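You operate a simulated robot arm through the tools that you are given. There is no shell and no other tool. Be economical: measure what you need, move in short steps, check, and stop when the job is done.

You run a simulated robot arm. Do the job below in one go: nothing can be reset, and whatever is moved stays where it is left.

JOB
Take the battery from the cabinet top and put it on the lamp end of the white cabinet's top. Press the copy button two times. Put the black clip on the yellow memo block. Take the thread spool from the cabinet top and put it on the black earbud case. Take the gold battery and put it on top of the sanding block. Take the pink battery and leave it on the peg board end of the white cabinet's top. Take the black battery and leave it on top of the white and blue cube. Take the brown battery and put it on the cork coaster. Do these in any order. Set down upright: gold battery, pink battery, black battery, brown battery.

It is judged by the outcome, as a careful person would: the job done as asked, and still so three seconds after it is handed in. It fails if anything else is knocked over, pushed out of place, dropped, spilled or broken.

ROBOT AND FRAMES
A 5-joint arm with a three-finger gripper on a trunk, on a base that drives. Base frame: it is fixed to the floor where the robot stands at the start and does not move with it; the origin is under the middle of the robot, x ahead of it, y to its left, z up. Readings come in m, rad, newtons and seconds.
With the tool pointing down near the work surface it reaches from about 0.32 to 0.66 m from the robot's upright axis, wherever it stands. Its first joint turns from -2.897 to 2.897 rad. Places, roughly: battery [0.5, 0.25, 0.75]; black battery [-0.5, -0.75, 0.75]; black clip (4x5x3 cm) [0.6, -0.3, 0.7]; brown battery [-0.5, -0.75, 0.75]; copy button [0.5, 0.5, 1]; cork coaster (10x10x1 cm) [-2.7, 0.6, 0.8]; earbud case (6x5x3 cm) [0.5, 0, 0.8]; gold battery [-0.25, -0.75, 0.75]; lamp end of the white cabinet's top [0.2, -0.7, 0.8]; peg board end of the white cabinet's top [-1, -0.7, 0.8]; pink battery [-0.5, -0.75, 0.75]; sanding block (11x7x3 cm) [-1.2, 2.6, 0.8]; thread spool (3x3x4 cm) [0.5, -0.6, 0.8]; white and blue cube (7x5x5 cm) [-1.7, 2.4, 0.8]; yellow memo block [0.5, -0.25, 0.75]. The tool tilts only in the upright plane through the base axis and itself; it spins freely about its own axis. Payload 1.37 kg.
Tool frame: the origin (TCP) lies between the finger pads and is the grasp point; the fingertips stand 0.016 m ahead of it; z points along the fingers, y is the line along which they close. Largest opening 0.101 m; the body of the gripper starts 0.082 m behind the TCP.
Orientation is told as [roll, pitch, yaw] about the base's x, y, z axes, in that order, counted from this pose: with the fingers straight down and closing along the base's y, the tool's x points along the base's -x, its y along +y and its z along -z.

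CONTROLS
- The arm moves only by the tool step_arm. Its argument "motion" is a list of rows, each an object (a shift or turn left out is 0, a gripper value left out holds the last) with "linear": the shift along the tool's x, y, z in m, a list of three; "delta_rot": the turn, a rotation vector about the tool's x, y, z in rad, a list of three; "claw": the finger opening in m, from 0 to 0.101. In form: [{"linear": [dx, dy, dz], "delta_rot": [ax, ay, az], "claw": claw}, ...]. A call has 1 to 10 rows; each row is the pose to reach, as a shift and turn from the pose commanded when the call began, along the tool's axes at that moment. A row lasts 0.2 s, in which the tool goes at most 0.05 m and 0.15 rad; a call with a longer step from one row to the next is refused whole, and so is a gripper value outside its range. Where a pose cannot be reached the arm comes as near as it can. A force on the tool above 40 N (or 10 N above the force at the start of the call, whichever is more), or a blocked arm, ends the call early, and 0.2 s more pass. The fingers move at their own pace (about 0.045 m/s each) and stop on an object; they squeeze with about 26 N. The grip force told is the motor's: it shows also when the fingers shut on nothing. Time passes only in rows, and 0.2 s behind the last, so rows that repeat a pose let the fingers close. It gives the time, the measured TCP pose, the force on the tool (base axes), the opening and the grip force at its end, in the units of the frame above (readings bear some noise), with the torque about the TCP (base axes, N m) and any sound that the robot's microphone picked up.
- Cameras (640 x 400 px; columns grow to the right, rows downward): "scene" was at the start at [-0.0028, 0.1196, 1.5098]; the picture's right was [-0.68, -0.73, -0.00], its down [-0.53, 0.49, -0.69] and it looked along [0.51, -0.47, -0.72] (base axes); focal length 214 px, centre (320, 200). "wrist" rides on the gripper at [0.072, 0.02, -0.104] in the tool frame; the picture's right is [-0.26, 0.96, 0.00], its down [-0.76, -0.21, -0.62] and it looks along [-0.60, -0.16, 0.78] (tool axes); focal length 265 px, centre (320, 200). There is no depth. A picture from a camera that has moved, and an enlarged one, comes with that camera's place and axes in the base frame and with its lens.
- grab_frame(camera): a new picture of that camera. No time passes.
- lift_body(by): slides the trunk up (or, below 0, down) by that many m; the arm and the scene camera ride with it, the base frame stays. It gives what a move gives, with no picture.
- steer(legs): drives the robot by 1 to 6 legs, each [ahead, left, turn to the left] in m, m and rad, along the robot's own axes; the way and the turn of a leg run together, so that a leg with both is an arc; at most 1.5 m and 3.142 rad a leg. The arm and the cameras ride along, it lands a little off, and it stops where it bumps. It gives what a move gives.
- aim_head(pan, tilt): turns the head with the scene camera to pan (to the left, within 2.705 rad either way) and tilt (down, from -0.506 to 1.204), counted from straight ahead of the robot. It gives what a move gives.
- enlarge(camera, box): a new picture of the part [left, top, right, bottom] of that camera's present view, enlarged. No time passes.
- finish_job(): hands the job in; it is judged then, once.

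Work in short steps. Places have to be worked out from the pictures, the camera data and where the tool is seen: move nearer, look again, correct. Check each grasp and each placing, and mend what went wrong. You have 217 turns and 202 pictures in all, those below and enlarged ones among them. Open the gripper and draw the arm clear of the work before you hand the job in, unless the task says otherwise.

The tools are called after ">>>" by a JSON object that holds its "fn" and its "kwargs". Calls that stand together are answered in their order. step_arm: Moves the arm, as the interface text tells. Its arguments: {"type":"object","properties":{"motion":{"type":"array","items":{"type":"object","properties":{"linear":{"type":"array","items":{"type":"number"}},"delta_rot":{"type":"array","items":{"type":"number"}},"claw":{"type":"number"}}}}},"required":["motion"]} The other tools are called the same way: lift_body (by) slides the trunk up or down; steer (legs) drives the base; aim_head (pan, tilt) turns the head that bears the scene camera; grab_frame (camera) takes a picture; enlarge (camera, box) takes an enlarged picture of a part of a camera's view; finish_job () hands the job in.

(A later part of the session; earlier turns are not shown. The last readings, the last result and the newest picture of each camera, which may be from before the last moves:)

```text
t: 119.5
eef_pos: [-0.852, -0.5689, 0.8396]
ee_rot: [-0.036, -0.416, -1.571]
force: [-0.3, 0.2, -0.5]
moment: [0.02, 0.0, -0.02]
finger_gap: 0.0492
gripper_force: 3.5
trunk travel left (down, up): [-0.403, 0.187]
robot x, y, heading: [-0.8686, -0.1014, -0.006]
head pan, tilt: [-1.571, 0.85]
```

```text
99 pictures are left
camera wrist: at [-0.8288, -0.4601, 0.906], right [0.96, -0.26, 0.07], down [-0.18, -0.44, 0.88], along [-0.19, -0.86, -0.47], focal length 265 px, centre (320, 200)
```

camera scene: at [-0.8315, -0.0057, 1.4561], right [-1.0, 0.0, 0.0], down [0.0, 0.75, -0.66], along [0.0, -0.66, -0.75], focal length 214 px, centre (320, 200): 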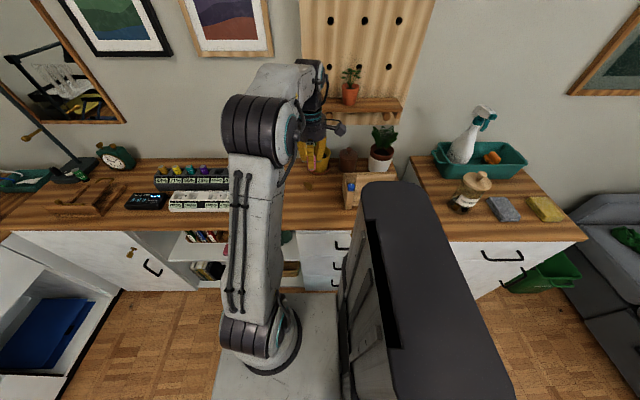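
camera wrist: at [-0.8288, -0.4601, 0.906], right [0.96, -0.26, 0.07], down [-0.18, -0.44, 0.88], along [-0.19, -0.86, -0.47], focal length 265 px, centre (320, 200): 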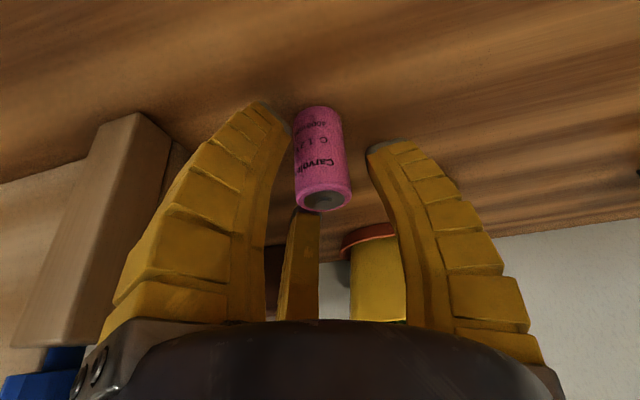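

Centred. I spin 0.09 rad to make the closing axis level, then close and lift slightly.

>>> {"fn": "step_arm", "kwargs": {"motion": [{"delta_rot": [0, 0, 0.093]}, {"delta_rot": [0, 0, 0.093], "claw": 0.015}, {"delta_rot": [0, 0, 0.093], "claw": 0.015}, {"delta_rot": [0, 0, 0.093], "claw": 0.015}, {"delta_rot": [0, 0, 0.093], "claw": 0.015}]}}

>>> {"fn": "grab_frame", "kwargs": {"camera": "wrist"}}

```text
t: 120.7
eef_pos: [-0.8519, -0.5686, 0.8407]
ee_rot: [0.004, -0.419, -1.672]
force: [-1.0, 1.1, 5.0]
moment: [0.01, 0.09, -0.01]
finger_gap: 0.0242
gripper_force: 26.4
trunk travel left (down, up): [-0.403, 0.187]
robot x, y, heading: [-0.8694, -0.1004, -0.004]
head pan, tilt: [-1.571, 0.85]
```

```text
98 pictures are left
camera wrist: at [-0.8217, -0.4618, 0.9073], right [0.94, -0.34, 0.11], down [-0.25, -0.41, 0.87], along [-0.25, -0.85, -0.47], focal length 265 px, centre (320, 200)
```

wrist: 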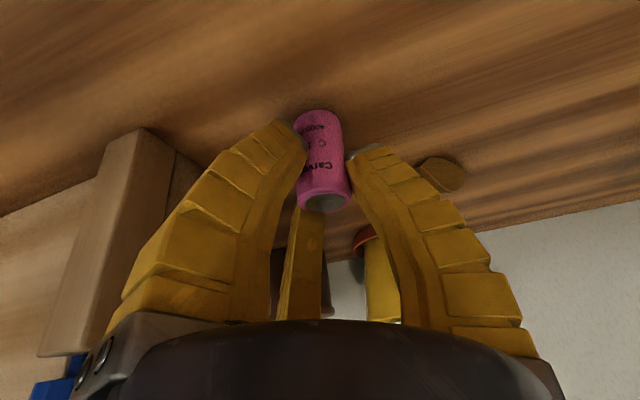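

Gripped upright with tilted tool. I lift 7 cm, then drive left (+y) 7.5 cm and back 12 cm to the strip.

>>> {"fn": "step_arm", "kwargs": {"motion": [{"linear": [-0.0142, 0, -0.032]}, {"linear": [-0.0285, 0, -0.064]}]}}

>>> {"fn": "steer", "kwargs": {"legs": [[0, 0.077, 0], [-0.125, 0, 0]]}}

>>> {"fn": "grab_frame", "kwargs": {"camera": "wrist"}}

>>> {"fn": "grab_frame", "kwargs": {"camera": "scene"}}

```text
t: 121.3
eef_pos: [-0.8533, -0.569, 0.9106]
ee_rot: [0.003, -0.417, -1.672]
force: [0.1, 0.0, -0.5]
moment: [-0.01, -0.02, -0.02]
finger_gap: 0.0238
gripper_force: 25.8
trunk travel left (down, up): [-0.403, 0.187]
robot x, y, heading: [-0.8659, -0.0983, -0.005]
head pan, tilt: [-1.571, 0.85]
```

```text
t: 123.2
eef_pos: [-0.9745, -0.4916, 0.9102]
ee_rot: [0.002, -0.42, -1.674]
force: [0.0, -0.1, -1.0]
moment: [0.0, 0.01, -0.01]
finger_gap: 0.0234
gripper_force: 25.9
trunk travel left (down, up): [-0.403, 0.187]
robot x, y, heading: [-0.9924, -0.0235, 0.001]
head pan, tilt: [-1.571, 0.85]
```

```text
97 pictures are left
camera wrist: at [-0.9456, -0.3846, 0.9772], right [0.94, -0.34, 0.11], down [-0.25, -0.42, 0.87], along [-0.25, -0.84, -0.47], focal length 265 px, centre (320, 200)
```

wrist: 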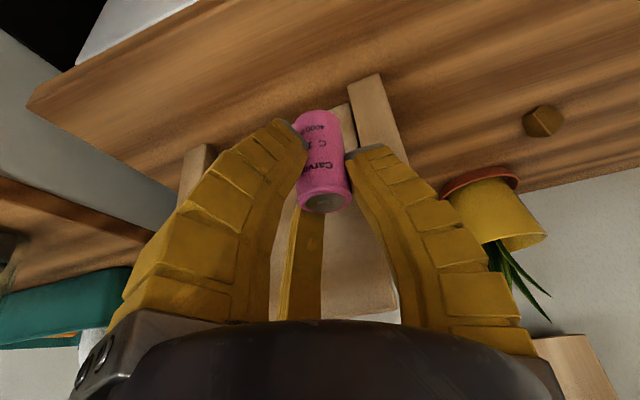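

```text
96 pictures are left
camera scene: at [-1.0533, 0.0727, 1.4561], right [-1.0, 0.0, 0.0], down [0.0, 0.75, -0.66], along [0.0, -0.66, -0.75], focal length 214 px, centre (320, 200)
```

scene: 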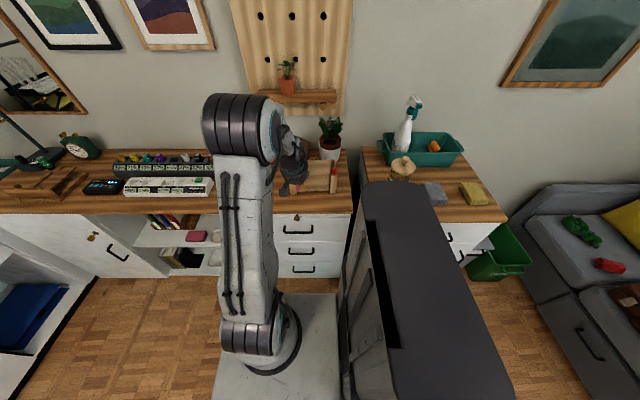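

Aligned over the strip. I lower vertically near contact.

>>> {"fn": "step_arm", "kwargs": {"motion": [{"linear": [0.0122, 0, 0.0274]}, {"linear": [0.0244, 0, 0.0548]}, {"linear": [0.0265, 0, 0.0594]}]}}

>>> {"fn": "grab_frame", "kwargs": {"camera": "wrist"}}

```text
t: 124.0
eef_pos: [-0.9755, -0.493, 0.8447]
ee_rot: [0.001, -0.418, -1.672]
force: [-0.4, 0.2, -1.3]
moment: [-0.01, -0.01, -0.01]
finger_gap: 0.0234
gripper_force: 26.0
trunk travel left (down, up): [-0.403, 0.187]
robot x, y, heading: [-0.9935, -0.0262, 0.003]
head pan, tilt: [-1.571, 0.85]
```

```text
95 pictures are left
camera wrist: at [-0.9461, -0.3856, 0.9123], right [0.94, -0.34, 0.11], down [-0.25, -0.42, 0.87], along [-0.25, -0.84, -0.47], focal length 265 px, centre (320, 200)
```

wrist: 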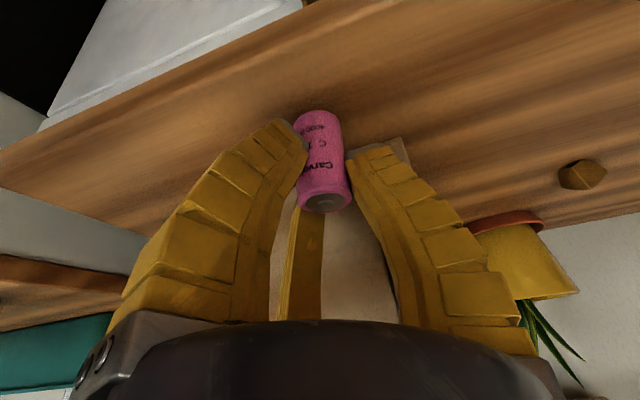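

>>> {"fn": "step_arm", "kwargs": {"motion": [{"linear": [0.0012, 0, 0.0027]}, {"linear": [0.0024, 0, 0.0055]}]}}

```text
t: 124.6
eef_pos: [-0.9755, -0.492, 0.8397]
ee_rot: [0.002, -0.422, -1.672]
force: [-1.5, 1.3, 2.9]
moment: [0.02, 0.04, 0.03]
finger_gap: 0.0233
gripper_force: 25.3
trunk travel left (down, up): [-0.403, 0.187]
robot x, y, heading: [-0.9873, -0.0227, 0.002]
head pan, tilt: [-1.571, 0.85]
```

Light contact. I open and rise vertically.

>>> {"fn": "step_arm", "kwargs": {"motion": [{"claw": 0.03}, {"claw": 0.045}, {"claw": 0.05}, {"linear": [-0.0122, 0, -0.0274]}, {"linear": [-0.0285, 0, -0.064]}, {"linear": [-0.0407, 0, -0.0914]}]}}

>>> {"fn": "grab_frame", "kwargs": {"camera": "wrist"}}

```text
t: 126.0
eef_pos: [-0.9774, -0.4909, 0.9393]
ee_rot: [0.001, -0.415, -1.672]
force: [0.0, 0.5, 0.7]
moment: [-0.01, -0.04, 0.0]
finger_gap: 0.0541
gripper_force: 3.0
trunk travel left (down, up): [-0.403, 0.187]
robot x, y, heading: [-0.992, -0.0219, 0.005]
head pan, tilt: [-1.571, 0.85]
```

```text
94 pictures are left
camera wrist: at [-0.9472, -0.3844, 1.0062], right [0.94, -0.34, 0.11], down [-0.25, -0.42, 0.87], along [-0.25, -0.84, -0.47], focal length 265 px, centre (320, 200)
```

wrist: 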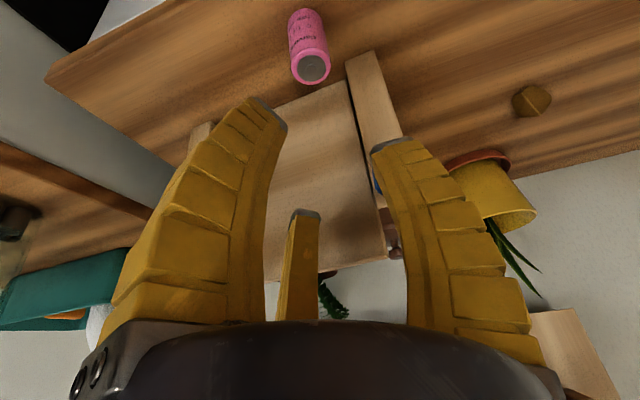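

Pink stands well. I untilt, raise, then spin back to yaw 0 for the next pick.

>>> {"fn": "step_arm", "kwargs": {"motion": [{"linear": [-0.01, 0, -0.02], "delta_rot": [0, 0.14, 0]}, {"linear": [-0.02, 0, -0.045], "delta_rot": [0, 0.28, 0]}, {"linear": [-0.03, 0, -0.07], "delta_rot": [0, 0.417, 0]}]}}

>>> {"fn": "step_arm", "kwargs": {"motion": [{"delta_rot": [0, 0, -0.15]}, {"delta_rot": [0, 0, -0.3]}, {"delta_rot": [0, 0, -0.45]}, {"delta_rot": [0, 0, -0.6]}, {"delta_rot": [0, 0, -0.75]}, {"delta_rot": [0, 0, -0.9]}, {"delta_rot": [0, 0, -1.05]}, {"delta_rot": [0, 0, -1.2]}, {"delta_rot": [0, 0, -1.35]}, {"delta_rot": [0, 0, -1.5]}]}}

>>> {"fn": "step_arm", "kwargs": {"motion": [{"delta_rot": [0, 0, -0.15]}, {"delta_rot": [0, 0, -0.17]}]}}

```text
t: 126.8
eef_pos: [-0.9749, -0.4907, 1.0166]
ee_rot: [0.0, 0.0, -1.672]
force: [0.6, 0.3, -1.3]
moment: [0.0, 0.02, 0.02]
finger_gap: 0.0541
gripper_force: 3.1
trunk travel left (down, up): [-0.403, 0.187]
robot x, y, heading: [-0.9911, -0.0227, -0.001]
head pan, tilt: [-1.571, 0.85]
```

```text
t: 129.0
eef_pos: [-0.975, -0.4916, 1.0142]
ee_rot: [-0.002, 0.0, -0.168]
force: [0.9, 0.2, -0.9]
moment: [-0.01, 0.01, -0.01]
finger_gap: 0.0541
gripper_force: 2.9
trunk travel left (down, up): [-0.403, 0.187]
robot x, y, heading: [-0.9924, -0.0232, 0.0]
head pan, tilt: [-1.571, 0.85]
```

```text
t: 129.6
eef_pos: [-0.9751, -0.4906, 1.0152]
ee_rot: [-0.002, 0.001, 0.002]
force: [0.4, 0.3, -0.1]
moment: [0.01, -0.01, 0.0]
finger_gap: 0.054
gripper_force: 2.7
trunk travel left (down, up): [-0.403, 0.187]
robot x, y, heading: [-0.991, -0.0245, 0.0]
head pan, tilt: [-1.571, 0.85]
```

>>> {"fn": "steer", "kwargs": {"legs": [[0.45, 0, 0], [0, -0.1, 0]]}}

>>> {"fn": "step_arm", "kwargs": {"motion": [{"linear": [0, -0.045, 0.0], "claw": 0.06}, {"linear": [0, -0.09, 0.02]}, {"linear": [0, -0.09, 0.06]}]}}

>>> {"fn": "grab_frame", "kwargs": {"camera": "wrist"}}

```text
t: 133.1
eef_pos: [-0.5163, -0.5894, 1.0144]
ee_rot: [-0.001, 0.0, 0.002]
force: [1.0, 0.3, 0.8]
moment: [0.03, -0.01, -0.02]
finger_gap: 0.0539
gripper_force: 2.6
trunk travel left (down, up): [-0.403, 0.187]
robot x, y, heading: [-0.5336, -0.1227, 0.002]
head pan, tilt: [-1.571, 0.85]
```

```text
t: 133.9
eef_pos: [-0.5164, -0.6793, 0.9553]
ee_rot: [-0.001, 0.0, 0.003]
force: [0.1, 0.4, 0.0]
moment: [0.03, 0.03, 0.01]
finger_gap: 0.0633
gripper_force: 2.4
trunk travel left (down, up): [-0.403, 0.187]
robot x, y, heading: [-0.5336, -0.1214, 0.004]
head pan, tilt: [-1.571, 0.85]
```

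```text
93 pictures are left
camera wrist: at [-0.589, -0.6582, 1.06], right [0.26, 0.97, 0.0], down [0.76, -0.2, 0.62], along [0.6, -0.16, -0.78], focal length 265 px, centre (320, 200)
```

wrist: 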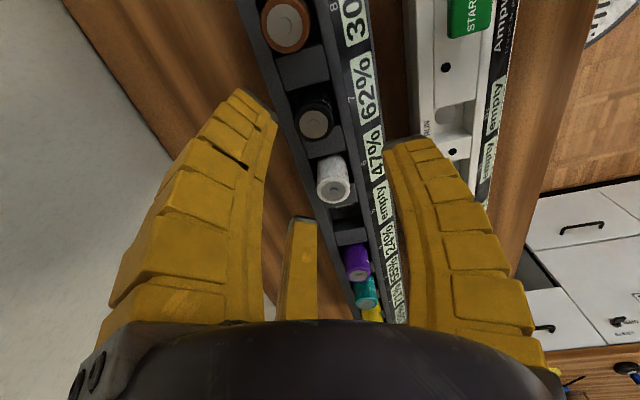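

Black top at (-0.523, -0.679). I descend and grip.

>>> {"fn": "step_arm", "kwargs": {"motion": [{"linear": [0.0065, 0, 0.03]}, {"linear": [0.0065, 0, 0.06]}, {"linear": [0.0065, 0, 0.0765]}, {"linear": [0.0065, 0, 0.0765], "claw": 0.015}, {"linear": [0.0065, 0, 0.0765], "claw": 0.015}, {"linear": [0.0065, 0, 0.0765], "claw": 0.015}, {"linear": [0.0065, 0, 0.0765], "claw": 0.015}, {"linear": [0.0065, 0, 0.05]}, {"linear": [0.0065, 0, 0.01]}, {"linear": [0.0065, 0, -0.03]}]}}

>>> {"fn": "grab_frame", "kwargs": {"camera": "wrist"}}

```text
t: 136.1
eef_pos: [-0.521, -0.6769, 0.9849]
ee_rot: [-0.001, 0.0, 0.003]
force: [0.1, 0.4, -0.7]
moment: [0.02, 0.01, 0.04]
finger_gap: 0.0184
gripper_force: 25.9
trunk travel left (down, up): [-0.403, 0.187]
robot x, y, heading: [-0.5341, -0.1233, -0.001]
head pan, tilt: [-1.571, 0.85]
```

```text
92 pictures are left
camera wrist: at [-0.5926, -0.6568, 1.0898], right [0.26, 0.97, 0.0], down [0.76, -0.21, 0.62], along [0.6, -0.16, -0.78], focal length 265 px, centre (320, 200)
```

wrist: 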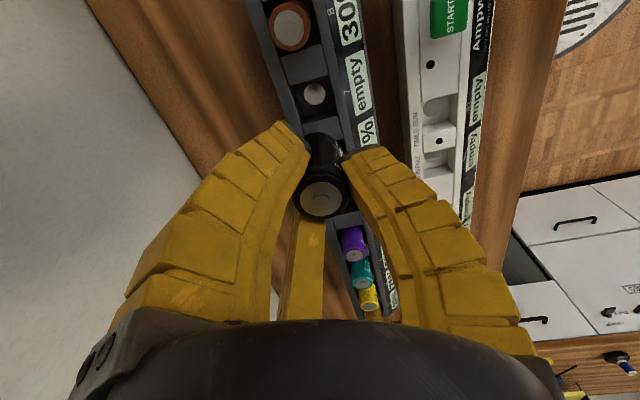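

Black is held. I retract the arm high and close, then drive off: ahead a bit and turn half around so the arm points to the worktable side.

>>> {"fn": "step_arm", "kwargs": {"motion": [{"linear": [0, 0.04, -0.02]}, {"linear": [0, 0.08, -0.05]}, {"linear": [0, 0.12, -0.08]}, {"linear": [0, 0.16, -0.12]}, {"linear": [0, 0.18, -0.16]}]}}

>>> {"fn": "aim_head", "kwargs": {"pan": -1.57, "tilt": 0.6}}

>>> {"fn": "steer", "kwargs": {"legs": [[0.28, 0.03, 0], [0, 0, 3.14]]}}

>>> {"fn": "grab_frame", "kwargs": {"camera": "scene"}}

```text
refused: row 4 steps farther than a row can; nothing moved
```

```text
t: 136.9
eef_pos: [-0.5209, -0.676, 0.9841]
ee_rot: [-0.002, 0.0, 0.003]
force: [-0.2, -0.2, -1.7]
moment: [-0.02, 0.01, -0.02]
finger_gap: 0.0185
gripper_force: 26.4
trunk travel left (down, up): [-0.403, 0.187]
robot x, y, heading: [-0.5321, -0.1244, 0.004]
head pan, tilt: [-1.571, 0.6]
```

```text
t: 146.2
eef_pos: [-0.2625, 0.4628, 0.9844]
ee_rot: [-0.004, 0.0, 3.141]
force: [-0.2, 0.7, -0.5]
moment: [0.01, -0.06, -0.02]
finger_gap: 0.0185
gripper_force: 25.8
trunk travel left (down, up): [-0.403, 0.187]
robot x, y, heading: [-0.2496, -0.0968, 3.139]
head pan, tilt: [-1.571, 0.6]
```

```text
91 pictures are left
camera scene: at [-0.1935, -0.1802, 1.477], right [1.0, 0.0, 0.0], down [0.0, -0.57, -0.83], along [0.0, 0.82, -0.57], focal length 214 px, centre (320, 200)
```

scene: 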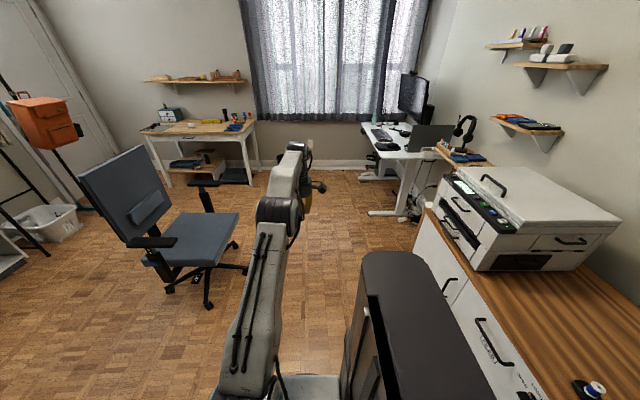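

That retract was refused yet the turn went fine at radius (no contacts). From now on I check each move before chaining. I retract in smaller steps now.

>>> {"fn": "step_arm", "kwargs": {"motion": [{"linear": [0, 0.03, -0.03]}, {"linear": [0, 0.06, -0.06]}, {"linear": [0, 0.09, -0.09]}, {"linear": [0, 0.12, -0.12]}]}}

```text
t: 147.2
eef_pos: [-0.2614, 0.3408, 1.1046]
ee_rot: [-0.004, 0.0, 3.139]
force: [0.2, -0.4, -1.0]
moment: [0.02, 0.02, -0.03]
finger_gap: 0.0186
gripper_force: 26.0
trunk travel left (down, up): [-0.403, 0.187]
robot x, y, heading: [-0.2535, -0.0909, 3.137]
head pan, tilt: [-1.571, 0.6]
```

Retracted. I drive right (toward +y) past the chair.

>>> {"fn": "steer", "kwargs": {"legs": [[0, -1.5, 0], [0, -0.15, 0], [0.9, 0, 0]]}}

>>> {"fn": "grab_frame", "kwargs": {"camera": "scene"}}

```text
t: 160.0
eef_pos: [-1.1279, 2.0246, 1.1045]
ee_rot: [-0.003, 0.0, 3.13]
force: [-0.7, 0.6, -0.6]
moment: [0.0, -0.01, 0.01]
finger_gap: 0.0183
gripper_force: 26.1
trunk travel left (down, up): [-0.403, 0.187]
robot x, y, heading: [-1.1242, 1.5932, 3.127]
head pan, tilt: [-1.571, 0.6]
```

```text
90 pictures are left
camera scene: at [-1.0653, 1.5023, 1.477], right [1.0, -0.01, 0.0], down [-0.01, -0.56, -0.83], along [0.01, 0.82, -0.56], focal length 214 px, centre (320, 200)
```

scene: 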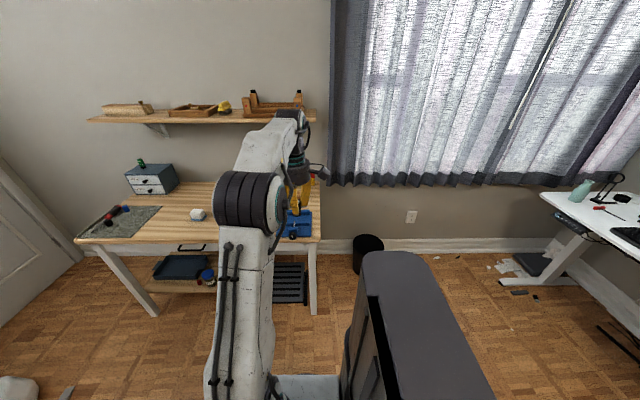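

The white-blue cube is at about (-1.69, 2.37). I drive to stand in front of it.

>>> {"fn": "steer", "kwargs": {"legs": [[0.5, 0, 0.012], [0, -0.2, 0]]}}

>>> {"fn": "grab_frame", "kwargs": {"camera": "scene"}}

>>> {"fn": "grab_frame", "kwargs": {"camera": "wrist"}}

```text
t: 164.1
eef_pos: [-1.6338, 2.2251, 1.1041]
ee_rot: [0.0, 0.001, -3.139]
force: [0.2, 0.3, -1.1]
moment: [0.0, -0.02, 0.03]
finger_gap: 0.0183
gripper_force: 25.7
trunk travel left (down, up): [-0.403, 0.187]
robot x, y, heading: [-1.623, 1.7921, -3.141]
head pan, tilt: [-1.571, 0.6]
```

```text
89 pictures are left
camera scene: at [-1.5642, 1.7038, 1.4771], right [1.0, 0.0, 0.0], down [0.0, -0.57, -0.82], along [0.0, 0.82, -0.57], focal length 214 px, centre (320, 200)
```

scene: 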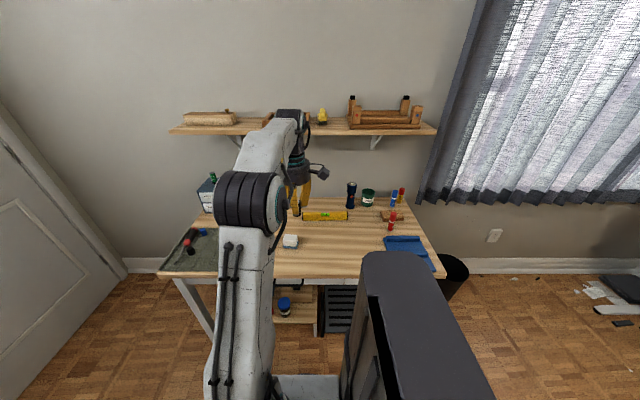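

```text
88 pictures are left
camera wrist: at [-1.5617, 2.2067, 1.209], right [-0.26, -0.96, 0.0], down [-0.76, 0.21, 0.62], along [-0.6, 0.16, -0.78], focal length 265 px, centre (320, 200)
```

wrist: 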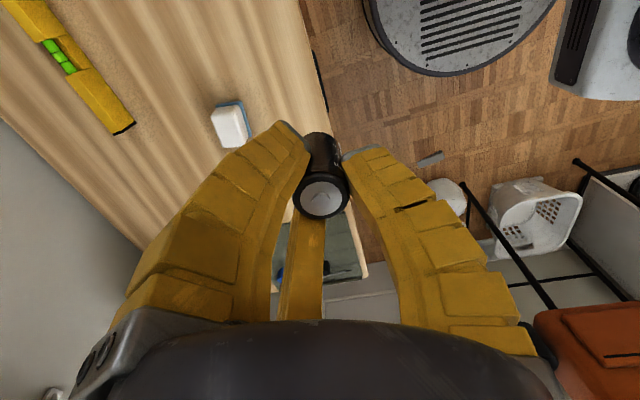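

>>> {"fn": "enlarge", "kwargs": {"camera": "wrist", "box": [180, 70, 300, 170]}}

>>> {"fn": "enlarge", "kwargs": {"camera": "scene", "box": [260, 190, 460, 290]}}

```text
4.00 times, centred on (240, 120) of wrist
camera zoom: at [-1.5617, 2.2067, 1.209], right [-0.26, -0.96, 0.0], down [-0.76, 0.21, 0.62], along [-0.6, 0.16, -0.78], focal length 1062 px, centre (640, 520)
```

zoom: 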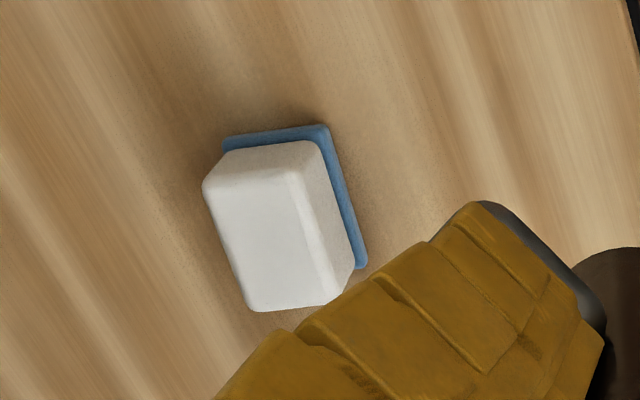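

```text
3.20 times, centred on (360, 240) of scene
camera zoom: at [-1.5642, 1.7038, 1.4771], right [1.0, 0.0, 0.0], down [0.0, -0.57, -0.82], along [0.0, 0.82, -0.57], focal length 686 px, centre (192, 72)
```

zoom: 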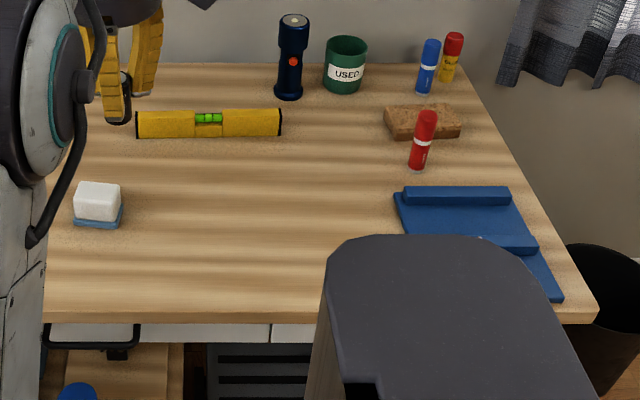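

Cube top centre ≈ (-1.70, 2.41), top z≈0.775. I drive 5 cm closer.

>>> {"fn": "steer", "kwargs": {"legs": [[0.03, -0.05, 0]]}}

>>> {"fn": "step_arm", "kwargs": {"motion": [{"linear": [-0.01, -0.035, 0.02]}, {"linear": [-0.02, -0.07, 0.05]}, {"linear": [-0.03, -0.1, 0.09]}, {"linear": [-0.035, -0.12, 0.13]}, {"linear": [-0.035, -0.13, 0.17]}]}}

>>> {"fn": "grab_frame", "kwargs": {"camera": "wrist"}}

>>> {"fn": "enlarge", "kwargs": {"camera": "scene", "box": [240, 170, 400, 280]}}

```text
t: 165.1
eef_pos: [-1.6655, 2.2759, 1.1033]
ee_rot: [0.0, -0.001, -3.14]
force: [-0.5, -0.4, -0.3]
moment: [-0.01, -0.04, 0.0]
finger_gap: 0.018
gripper_force: 25.9
trunk travel left (down, up): [-0.403, 0.187]
robot x, y, heading: [-1.6521, 1.8372, -3.145]
head pan, tilt: [-1.571, 0.6]
```

```text
refused: row 3 steps farther than a row can; nothing moved
```

```text
85 pictures are left
camera wrist: at [-1.5923, 2.2564, 1.2089], right [-0.26, -0.96, 0.0], down [-0.76, 0.21, 0.62], along [-0.6, 0.16, -0.78], focal length 265 px, centre (320, 200)
```

wrist: 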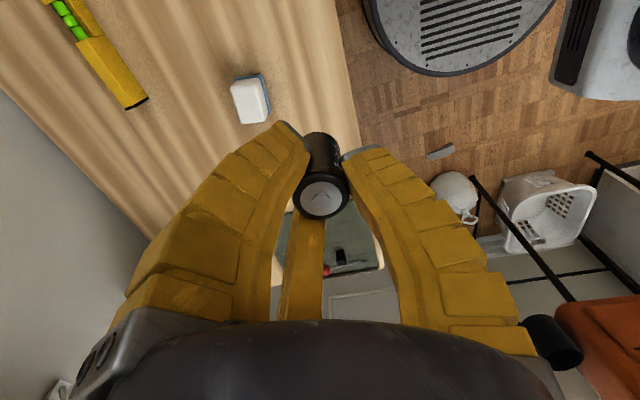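

```text
3.64 times, centred on (320, 225) of scene
camera zoom: at [-1.5948, 1.7535, 1.4771], right [1.0, 0.0, 0.0], down [0.0, -0.57, -0.82], along [0.0, 0.82, -0.57], focal length 780 px, centre (320, 109)
```

zoom: 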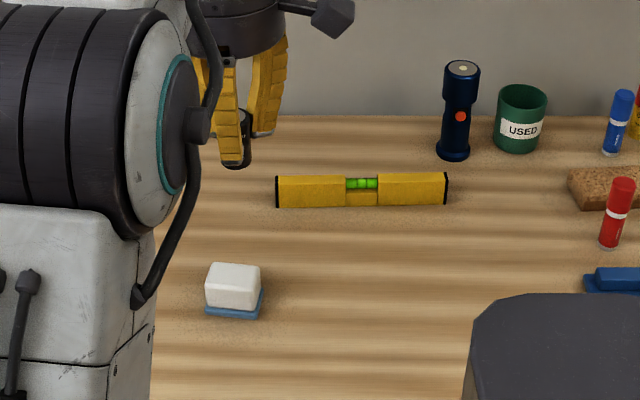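

Step was too long again; I use finer rows.

>>> {"fn": "step_arm", "kwargs": {"motion": [{"linear": [-0.008, -0.03, 0.02]}, {"linear": [-0.016, -0.06, 0.045]}, {"linear": [-0.024, -0.09, 0.075]}, {"linear": [-0.031, -0.115, 0.11]}, {"linear": [-0.033, -0.13, 0.15]}, {"linear": [-0.033, -0.13, 0.19]}, {"linear": [-0.033, -0.13, 0.22]}]}}

>>> {"fn": "grab_frame", "kwargs": {"camera": "wrist"}}

>>> {"fn": "enlarge", "kwargs": {"camera": "scene", "box": [240, 170, 400, 280]}}

```text
t: 166.7
eef_pos: [-1.6989, 2.403, 0.8838]
ee_rot: [-0.002, 0.0, -3.141]
force: [0.8, -0.6, -1.8]
moment: [-0.01, 0.03, 0.0]
finger_gap: 0.0181
gripper_force: 26.2
trunk travel left (down, up): [-0.403, 0.187]
robot x, y, heading: [-1.6541, 1.8408, -3.138]
head pan, tilt: [-1.571, 0.6]
```

```text
83 pictures are left
camera wrist: at [-1.6261, 2.3851, 0.9891], right [-0.26, -0.96, 0.0], down [-0.76, 0.21, 0.62], along [-0.6, 0.16, -0.78], focal length 265 px, centre (320, 200)
```

wrist: 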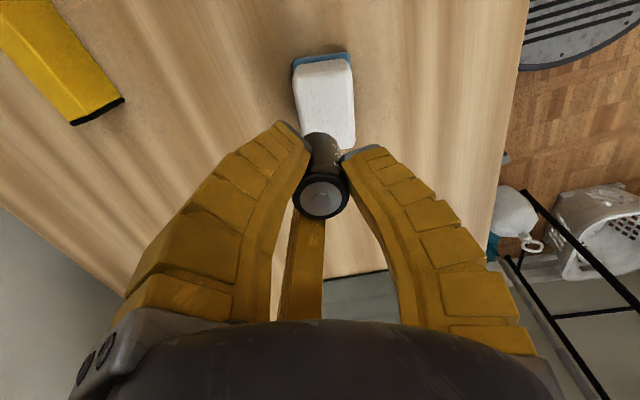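

```text
3.64 times, centred on (320, 225) of scene
camera zoom: at [-1.5944, 1.7527, 1.4771], right [1.0, 0.0, 0.0], down [0.0, -0.57, -0.82], along [0.0, 0.82, -0.57], focal length 780 px, centre (320, 109)
```

zoom: 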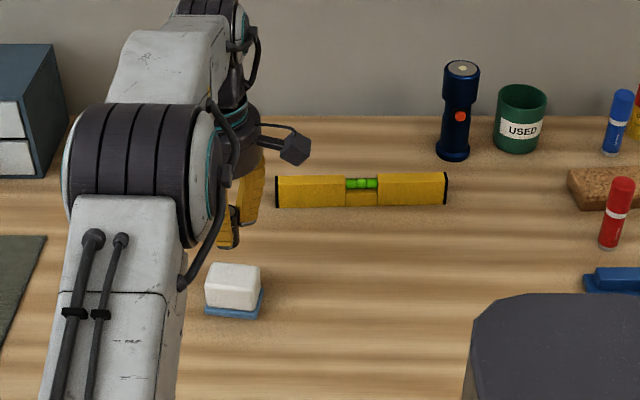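

Well aligned. I lower toward the cube top.

>>> {"fn": "step_arm", "kwargs": {"motion": [{"linear": [0, 0, 0.03]}, {"linear": [0, 0, 0.05]}]}}

>>> {"fn": "enlarge", "kwargs": {"camera": "wrist", "box": [240, 40, 420, 220]}}

>>> {"fn": "enlarge", "kwargs": {"camera": "scene", "box": [260, 200, 350, 270]}}

```text
t: 167.3
eef_pos: [-1.6978, 2.4034, 0.8386]
ee_rot: [-0.007, -0.001, -3.14]
force: [-2.3, -1.3, 11.4]
moment: [-0.17, 0.04, -0.02]
finger_gap: 0.0217
gripper_force: 26.2
trunk travel left (down, up): [-0.403, 0.187]
robot x, y, heading: [-1.6531, 1.8396, -3.14]
head pan, tilt: [-1.571, 0.6]
```

```text
2.22 times, centred on (330, 130) of wrist
camera zoom: at [-1.6263, 2.3847, 0.942], right [-0.26, -0.96, -0.01], down [-0.76, 0.2, 0.62], along [-0.6, 0.17, -0.78], focal length 590 px, centre (298, 356)
```

zoom: 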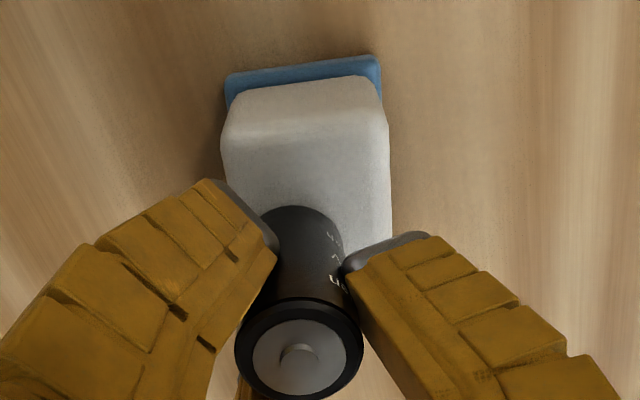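

```text
5.71 times, centred on (305, 235) of scene
camera zoom: at [-1.5945, 1.7513, 1.4773], right [1.0, 0.0, 0.0], down [0.0, -0.56, -0.83], along [0.0, 0.83, -0.56], focal length 1226 px, centre (406, 0)
```

zoom: 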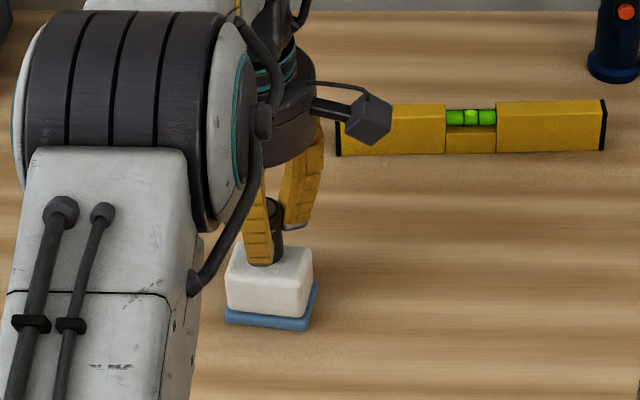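

Contact: cube top is at z≈0.80, the battery centred on it. I ease, open and rise.

>>> {"fn": "step_arm", "kwargs": {"motion": [{"linear": [0, 0, -0.003]}, {"linear": [0, 0, -0.003], "claw": 0.03}, {"linear": [0, 0, -0.003], "claw": 0.045}, {"linear": [0, 0, -0.003], "claw": 0.06}, {"linear": [0, 0, -0.04]}, {"linear": [0, 0, -0.08]}, {"linear": [0, 0, -0.12]}]}}

>>> {"fn": "grab_frame", "kwargs": {"camera": "wrist"}}

>>> {"fn": "enlarge", "kwargs": {"camera": "scene", "box": [260, 180, 460, 290]}}

```text
t: 168.9
eef_pos: [-1.6977, 2.405, 0.9556]
ee_rot: [0.0, 0.0, -3.14]
force: [0.5, 0.6, -0.2]
moment: [-0.03, 0.01, 0.02]
finger_gap: 0.0635
gripper_force: 2.3
trunk travel left (down, up): [-0.403, 0.187]
robot x, y, heading: [-1.6556, 1.8388, -3.143]
head pan, tilt: [-1.571, 0.6]
```

```text
79 pictures are left
camera wrist: at [-1.6259, 2.3857, 1.061], right [-0.26, -0.96, 0.0], down [-0.76, 0.21, 0.62], along [-0.6, 0.16, -0.78], focal length 265 px, centre (320, 200)
```

wrist: 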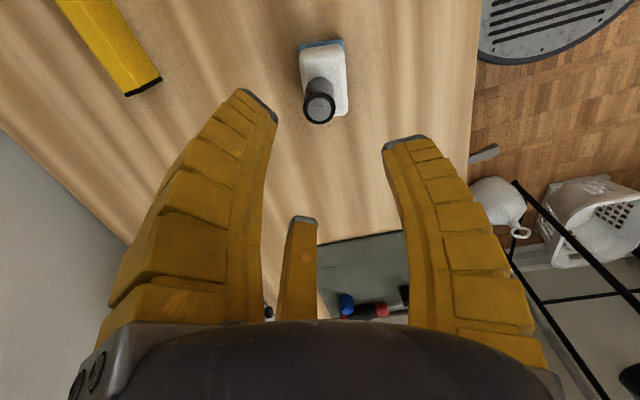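

```text
3.20 times, centred on (360, 235) of scene
camera zoom: at [-1.5943, 1.7527, 1.477], right [1.0, 0.0, 0.0], down [0.0, -0.57, -0.83], along [0.0, 0.83, -0.57], focal length 686 px, centre (192, 88)
```

zoom: 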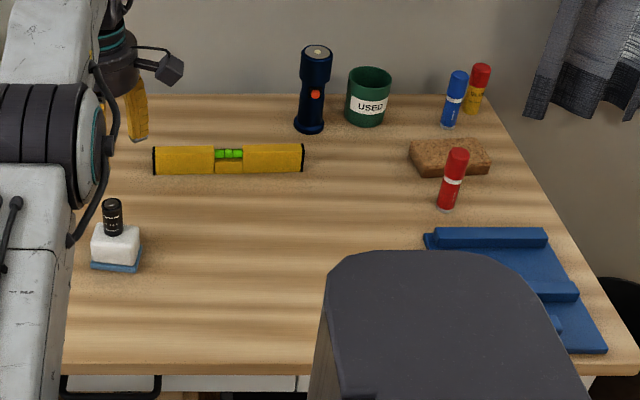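

Black battery stands on the cube. I noted the sanding block at ≈(-1.185, 2.59) with a red bottle in front at (-1.217, 2.50). Now I retract the arm to go back for the next one.

>>> {"fn": "step_arm", "kwargs": {"motion": [{"linear": [0, 0.03, -0.035]}, {"linear": [0, 0.06, -0.07]}, {"linear": [0, 0.09, -0.1]}, {"linear": [0, 0.12, -0.13]}, {"linear": [0, 0.15, -0.14]}]}}

```text
t: 170.1
eef_pos: [-1.6978, 2.2528, 1.0942]
ee_rot: [-0.001, -0.002, -3.139]
force: [0.0, 0.3, 0.2]
moment: [-0.01, 0.0, -0.03]
finger_gap: 0.0632
gripper_force: 2.5
trunk travel left (down, up): [-0.403, 0.187]
robot x, y, heading: [-1.6538, 1.8419, -3.146]
head pan, tilt: [-1.571, 0.6]
```

>>> {"fn": "steer", "kwargs": {"legs": [[0, 0.2, 0], [-1.4, 0, 0], [0, 1.5, 0], [0, 0.2, 0], [0, 0, -3.14]]}}

```text
t: 193.6
eef_pos: [-0.241, -0.4596, 1.0942]
ee_rot: [-0.001, 0.0, 0.013]
force: [-0.4, 0.6, -0.3]
moment: [-0.03, -0.02, -0.01]
finger_gap: 0.0633
gripper_force: 2.5
trunk travel left (down, up): [-0.403, 0.187]
robot x, y, heading: [-0.2885, -0.0449, 0.013]
head pan, tilt: [-1.571, 0.6]
```

Back at the rack side. I line up for the gold battery at x≈-0.186.

>>> {"fn": "steer", "kwargs": {"legs": [[0.03, -0.08, -0.013]]}}

>>> {"fn": "step_arm", "kwargs": {"motion": [{"linear": [0, -0.03, 0.03]}, {"linear": [0, -0.06, 0.06]}, {"linear": [0, -0.09, 0.09]}, {"linear": [0, -0.12, 0.12]}, {"linear": [0, -0.14, 0.14]}]}}

>>> {"fn": "grab_frame", "kwargs": {"camera": "wrist"}}

```text
t: 194.7
eef_pos: [-0.215, -0.5391, 1.0936]
ee_rot: [0.002, 0.001, 0.0]
force: [0.1, -0.8, 0.3]
moment: [0.06, 0.01, 0.02]
finger_gap: 0.0635
gripper_force: 2.8
trunk travel left (down, up): [-0.403, 0.187]
robot x, y, heading: [-0.2612, -0.1237, 0.008]
head pan, tilt: [-1.571, 0.6]
```

```text
t: 195.9
eef_pos: [-0.2158, -0.6808, 0.9522]
ee_rot: [-0.002, 0.0, 0.001]
force: [-1.0, 0.4, 0.7]
moment: [0.02, -0.01, 0.01]
finger_gap: 0.0635
gripper_force: 2.0
trunk travel left (down, up): [-0.403, 0.187]
robot x, y, heading: [-0.258, -0.1261, 0.002]
head pan, tilt: [-1.571, 0.6]
```

```text
77 pictures are left
camera wrist: at [-0.2875, -0.6603, 1.0577], right [0.27, 0.96, 0.0], down [0.76, -0.21, 0.62], along [0.6, -0.17, -0.78], focal length 265 px, centre (320, 200)
```

wrist: 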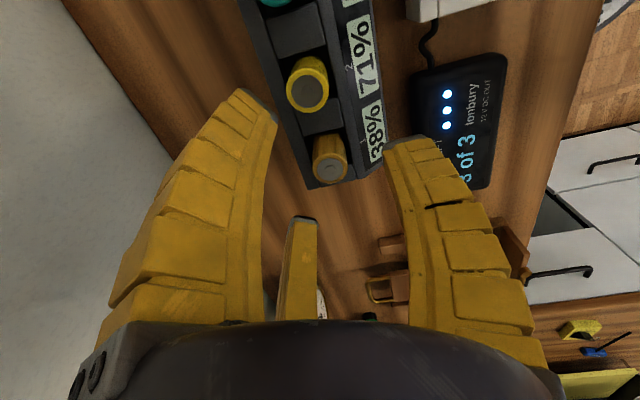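

Gold (slot 1) top is at (-0.187, -0.680). I descend and grip.

>>> {"fn": "step_arm", "kwargs": {"motion": [{"linear": [-0.028, 0, 0.0]}, {"linear": [-0.028, 0, 0.035]}, {"linear": [-0.028, 0, 0.06]}, {"linear": [-0.028, 0, 0.073]}, {"linear": [-0.028, 0, 0.073], "claw": 0.015}, {"linear": [-0.028, 0, 0.073], "claw": 0.015}, {"linear": [-0.028, 0, 0.073], "claw": 0.015}, {"linear": [-0.028, 0, 0.073], "claw": 0.015}, {"linear": [-0.028, 0, 0.04]}, {"linear": [-0.028, 0, 0.0]}]}}

>>> {"fn": "grab_frame", "kwargs": {"camera": "wrist"}}

```text
t: 198.1
eef_pos: [-0.1872, -0.6801, 0.9545]
ee_rot: [-0.001, -0.002, 0.0]
force: [-0.9, 0.4, -1.1]
moment: [-0.01, 0.01, -0.02]
finger_gap: 0.018
gripper_force: 25.9
trunk travel left (down, up): [-0.403, 0.187]
robot x, y, heading: [-0.2615, -0.1221, -0.003]
head pan, tilt: [-1.571, 0.6]
```

```text
76 pictures are left
camera wrist: at [-0.2591, -0.6595, 1.0604], right [0.26, 0.96, 0.0], down [0.76, -0.21, 0.62], along [0.6, -0.16, -0.78], focal length 265 px, centre (320, 200)
```

wrist: 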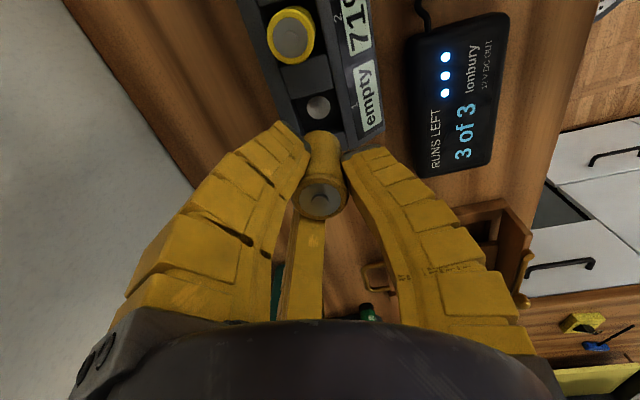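

Gold held. Retract first.

>>> {"fn": "step_arm", "kwargs": {"motion": [{"linear": [0, 0.03, -0.03]}, {"linear": [0, 0.06, -0.06]}, {"linear": [0, 0.09, -0.09]}, {"linear": [0, 0.12, -0.12]}, {"linear": [0, 0.14, -0.14]}]}}

```text
t: 199.3
eef_pos: [-0.1871, -0.5381, 1.0949]
ee_rot: [0.0, 0.001, 0.0]
force: [-0.3, 0.2, -1.1]
moment: [-0.01, 0.0, 0.02]
finger_gap: 0.0181
gripper_force: 26.0
trunk travel left (down, up): [-0.403, 0.187]
robot x, y, heading: [-0.2638, -0.1245, 0.0]
head pan, tilt: [-1.571, 0.6]
```

>>> {"fn": "steer", "kwargs": {"legs": [[0, 0.06, 0], [0, 0, 3.141], [0, -1.5, 0], [0, -0.25, 0], [0.97, 0, 0]]}}

>>> {"fn": "grab_frame", "kwargs": {"camera": "scene"}}

>>> {"fn": "enlarge", "kwargs": {"camera": "scene", "box": [240, 170, 440, 290]}}

```text
t: 220.7
eef_pos: [-1.2624, 2.1183, 1.0953]
ee_rot: [0.0, 0.001, 3.129]
force: [-1.0, -0.1, -0.3]
moment: [0.03, -0.01, 0.02]
finger_gap: 0.0178
gripper_force: 26.1
trunk travel left (down, up): [-0.403, 0.187]
robot x, y, heading: [-1.1973, 1.7058, 3.129]
head pan, tilt: [-1.571, 0.6]
```

```text
75 pictures are left
camera scene: at [-1.138, 1.6152, 1.477], right [1.0, -0.01, 0.0], down [-0.01, -0.56, -0.83], along [0.01, 0.82, -0.56], focal length 214 px, centre (320, 200)
```

scene: 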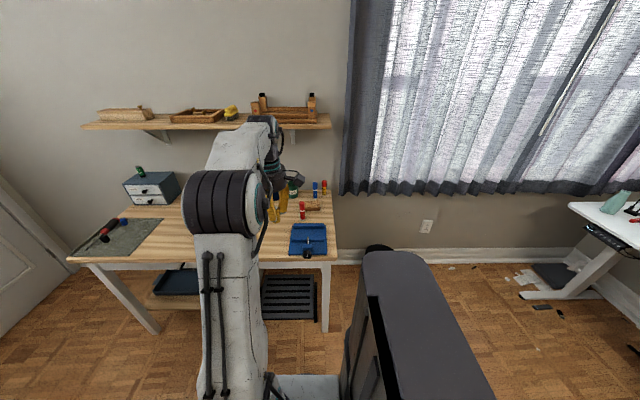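

```text
3.20 times, centred on (340, 230) of scene
camera zoom: at [-1.138, 1.6152, 1.477], right [1.0, -0.01, 0.0], down [-0.01, -0.56, -0.83], along [0.01, 0.82, -0.56], focal length 686 px, centre (256, 104)
```

zoom: 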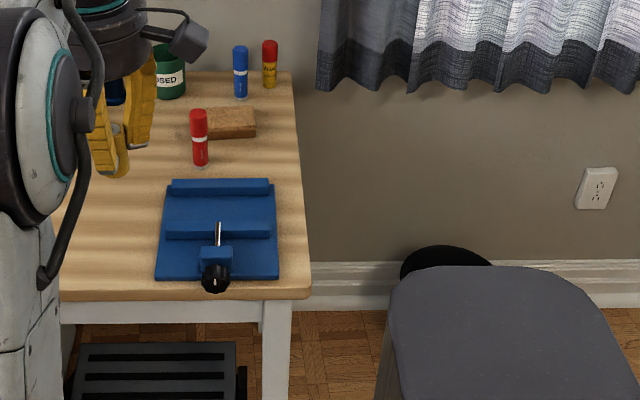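

The block is reachable from the table's right side (table edge x≈-1.06; basket at ≈(-0.70, 2.72)). I drive there carefully.

>>> {"fn": "steer", "kwargs": {"legs": [[-0.46, 0, 0.012], [0, -0.5, 0]]}}

>>> {"fn": "grab_frame", "kwargs": {"camera": "wrist"}}

>>> {"fn": "aim_head", "kwargs": {"pan": -1.0, "tilt": 0.8}}

>>> {"fn": "grab_frame", "kwargs": {"camera": "scene"}}

```text
t: 226.0
eef_pos: [-0.8098, 2.6144, 1.0945]
ee_rot: [0.001, 0.0, -3.138]
force: [-0.6, 1.1, -0.2]
moment: [0.0, 0.01, 0.0]
finger_gap: 0.0181
gripper_force: 26.4
trunk travel left (down, up): [-0.403, 0.187]
robot x, y, heading: [-0.7363, 2.2015, -3.134]
head pan, tilt: [-1.571, 0.6]
```

```text
73 pictures are left
camera wrist: at [-0.7378, 2.5957, 1.2003], right [-0.26, -0.97, 0.0], down [-0.76, 0.2, 0.62], along [-0.6, 0.16, -0.78], focal length 265 px, centre (320, 200)
```

wrist: 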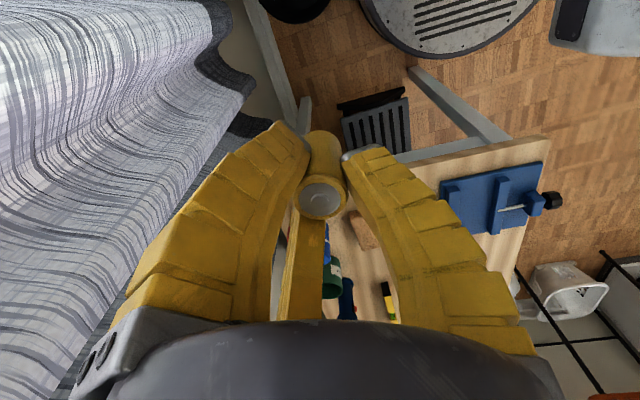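

```text
t: 227.0
eef_pos: [-0.81, 2.6129, 1.0943]
ee_rot: [0.001, 0.001, -3.137]
force: [-0.3, 0.4, -0.6]
moment: [0.0, 0.01, 0.01]
finger_gap: 0.0178
gripper_force: 25.9
trunk travel left (down, up): [-0.403, 0.187]
robot x, y, heading: [-0.7364, 2.1959, -3.139]
head pan, tilt: [-1.0, 0.799]
```

```text
72 pictures are left
camera scene: at [-0.7195, 2.0914, 1.4602], right [0.84, 0.54, 0.0], down [0.39, -0.6, -0.7], along [-0.38, 0.59, -0.72], focal length 214 px, centre (320, 200)
```

scene: 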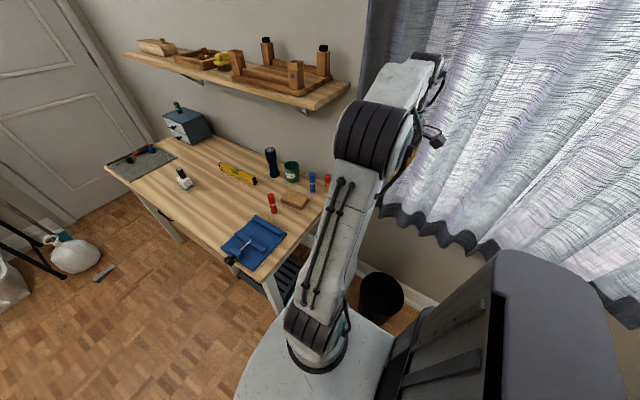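

There's a wall shelf at z≈1.2 overhanging the block, so I'll enter low from the right. I lower outside the table edge first and look.

>>> {"fn": "step_arm", "kwargs": {"motion": [{"linear": [-0.015, 0.005, 0.035]}, {"linear": [-0.03, 0.01, 0.07]}, {"linear": [-0.045, 0.015, 0.105]}, {"linear": [-0.06, 0.02, 0.14]}, {"linear": [-0.075, 0.02, 0.175]}, {"linear": [-0.09, 0.02, 0.2]}]}}

>>> {"fn": "grab_frame", "kwargs": {"camera": "wrist"}}

>>> {"fn": "grab_frame", "kwargs": {"camera": "scene"}}

```text
t: 228.4
eef_pos: [-0.8988, 2.5946, 0.8949]
ee_rot: [-0.002, 0.0, -3.138]
force: [0.5, 0.9, -0.9]
moment: [0.0, -0.01, -0.01]
finger_gap: 0.0182
gripper_force: 26.1
trunk travel left (down, up): [-0.403, 0.187]
robot x, y, heading: [-0.7338, 2.1985, -3.132]
head pan, tilt: [-1.0, 0.799]
```

```text
71 pictures are left
camera wrist: at [-0.8271, 2.576, 1.0007], right [-0.26, -0.97, 0.0], down [-0.76, 0.2, 0.62], along [-0.6, 0.16, -0.78], focal length 265 px, centre (320, 200)
```

wrist: 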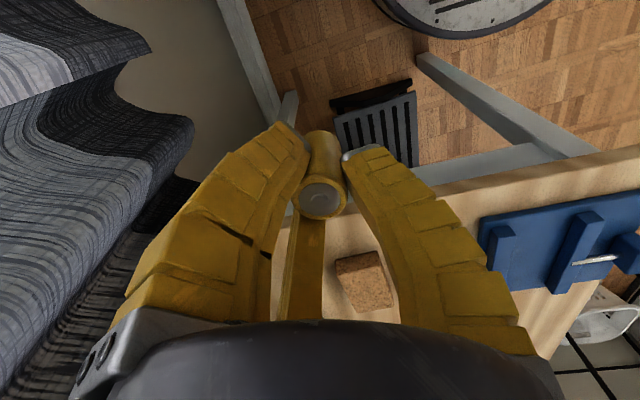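

```text
70 pictures are left
camera scene: at [-0.7197, 2.0916, 1.4602], right [0.84, 0.54, 0.0], down [0.39, -0.6, -0.7], along [-0.38, 0.58, -0.72], focal length 214 px, centre (320, 200)
```

scene: 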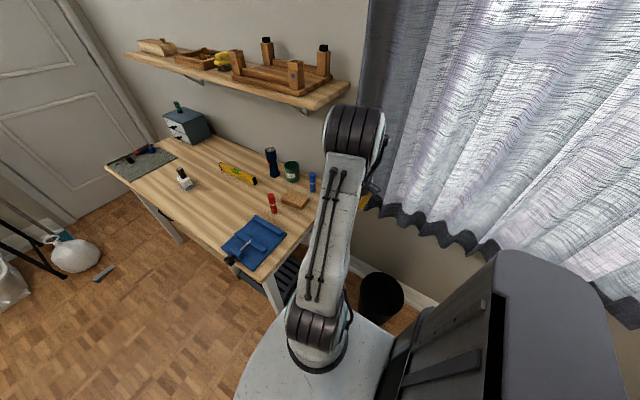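

Block spans x≈-1.117…-1.23, y≈2.59. I move in along -x, 11 cm, staying at this height, and look again.

>>> {"fn": "step_arm", "kwargs": {"motion": [{"linear": [-0.04, 0, 0]}, {"linear": [-0.08, 0, 0]}, {"linear": [-0.12, 0, 0]}, {"linear": [-0.15, 0, 0.0]}]}}

>>> {"fn": "grab_frame", "kwargs": {"camera": "wrist"}}

>>> {"fn": "grab_frame", "kwargs": {"camera": "scene"}}

```text
t: 229.4
eef_pos: [-1.0494, 2.5951, 0.8934]
ee_rot: [-0.002, -0.001, -3.139]
force: [0.6, 0.3, -0.5]
moment: [-0.02, 0.0, -0.02]
finger_gap: 0.0179
gripper_force: 25.4
trunk travel left (down, up): [-0.403, 0.187]
robot x, y, heading: [-0.7328, 2.2014, -3.136]
head pan, tilt: [-1.0, 0.799]
```

```text
69 pictures are left
camera wrist: at [-0.9775, 2.5762, 0.9988], right [-0.26, -0.97, 0.0], down [-0.76, 0.2, 0.62], along [-0.6, 0.16, -0.78], focal length 265 px, centre (320, 200)
```

wrist: 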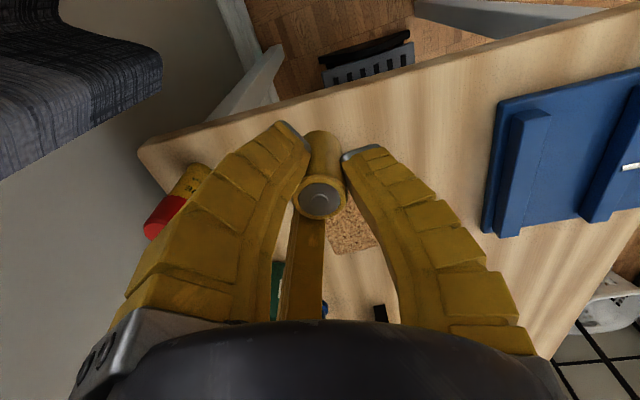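

```text
68 pictures are left
camera scene: at [-0.72, 2.0914, 1.4602], right [0.84, 0.54, 0.0], down [0.39, -0.6, -0.7], along [-0.38, 0.58, -0.72], focal length 214 px, centre (320, 200)
```

scene: 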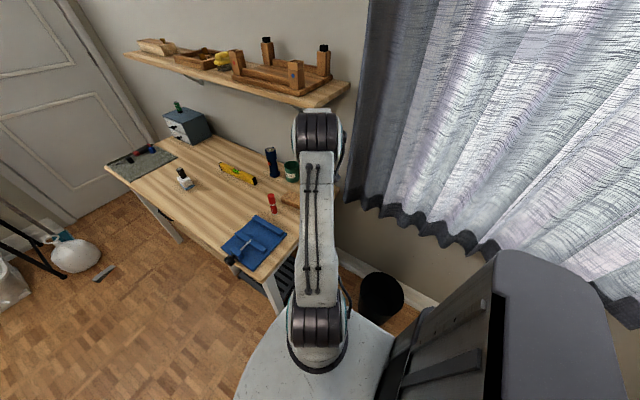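

Shelf underside is z≈1.20 at x<-1.09, y>2.577. I lower first to TCP 0.85 here, then slide in to x≈-1.14 (right part of block), keeping the forearm below the shelf.

>>> {"fn": "step_arm", "kwargs": {"motion": [{"linear": [0, 0, 0.03]}, {"linear": [0, 0, 0.045]}, {"linear": [-0.03, 0, 0.045]}, {"linear": [-0.06, 0, 0.045]}, {"linear": [-0.09, 0, 0.045]}]}}

>>> {"fn": "grab_frame", "kwargs": {"camera": "wrist"}}

>>> {"fn": "enlarge", "kwargs": {"camera": "scene", "box": [220, 60, 400, 230]}}

```text
t: 230.6
eef_pos: [-1.141, 2.5938, 0.8483]
ee_rot: [0.0, -0.001, -3.138]
force: [0.5, 0.7, -0.9]
moment: [0.03, -0.02, -0.02]
finger_gap: 0.018
gripper_force: 25.8
trunk travel left (down, up): [-0.403, 0.187]
robot x, y, heading: [-0.732, 2.1965, -3.142]
head pan, tilt: [-1.0, 0.799]
```

```text
67 pictures are left
camera wrist: at [-1.0683, 2.5755, 0.9544], right [-0.26, -0.97, 0.0], down [-0.76, 0.2, 0.62], along [-0.6, 0.16, -0.78], focal length 265 px, centre (320, 200)
```

wrist: 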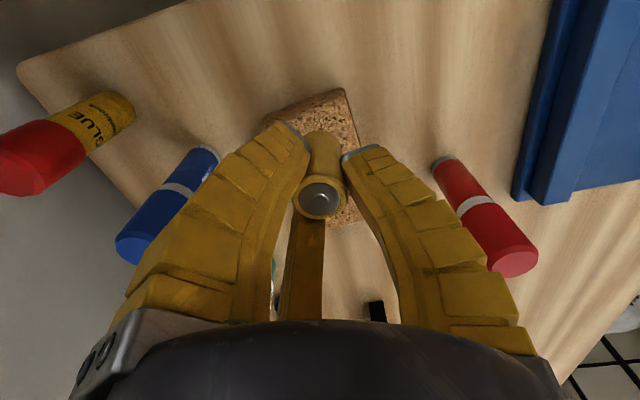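

```text
2.35 times, centred on (310, 145) of scene
camera zoom: at [-0.7199, 2.0914, 1.4602], right [0.84, 0.54, 0.0], down [0.39, -0.6, -0.7], along [-0.38, 0.58, -0.72], focal length 505 px, centre (344, 329)
```

zoom: 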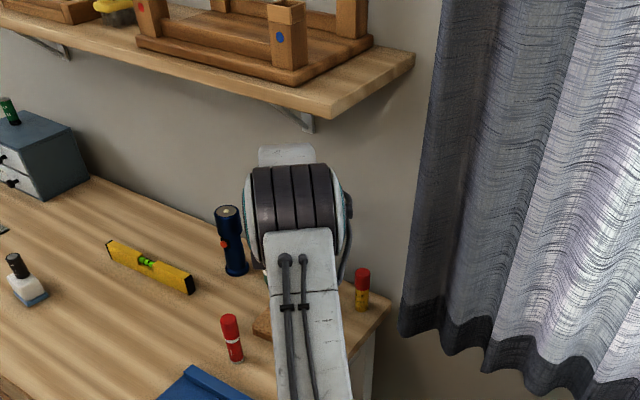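

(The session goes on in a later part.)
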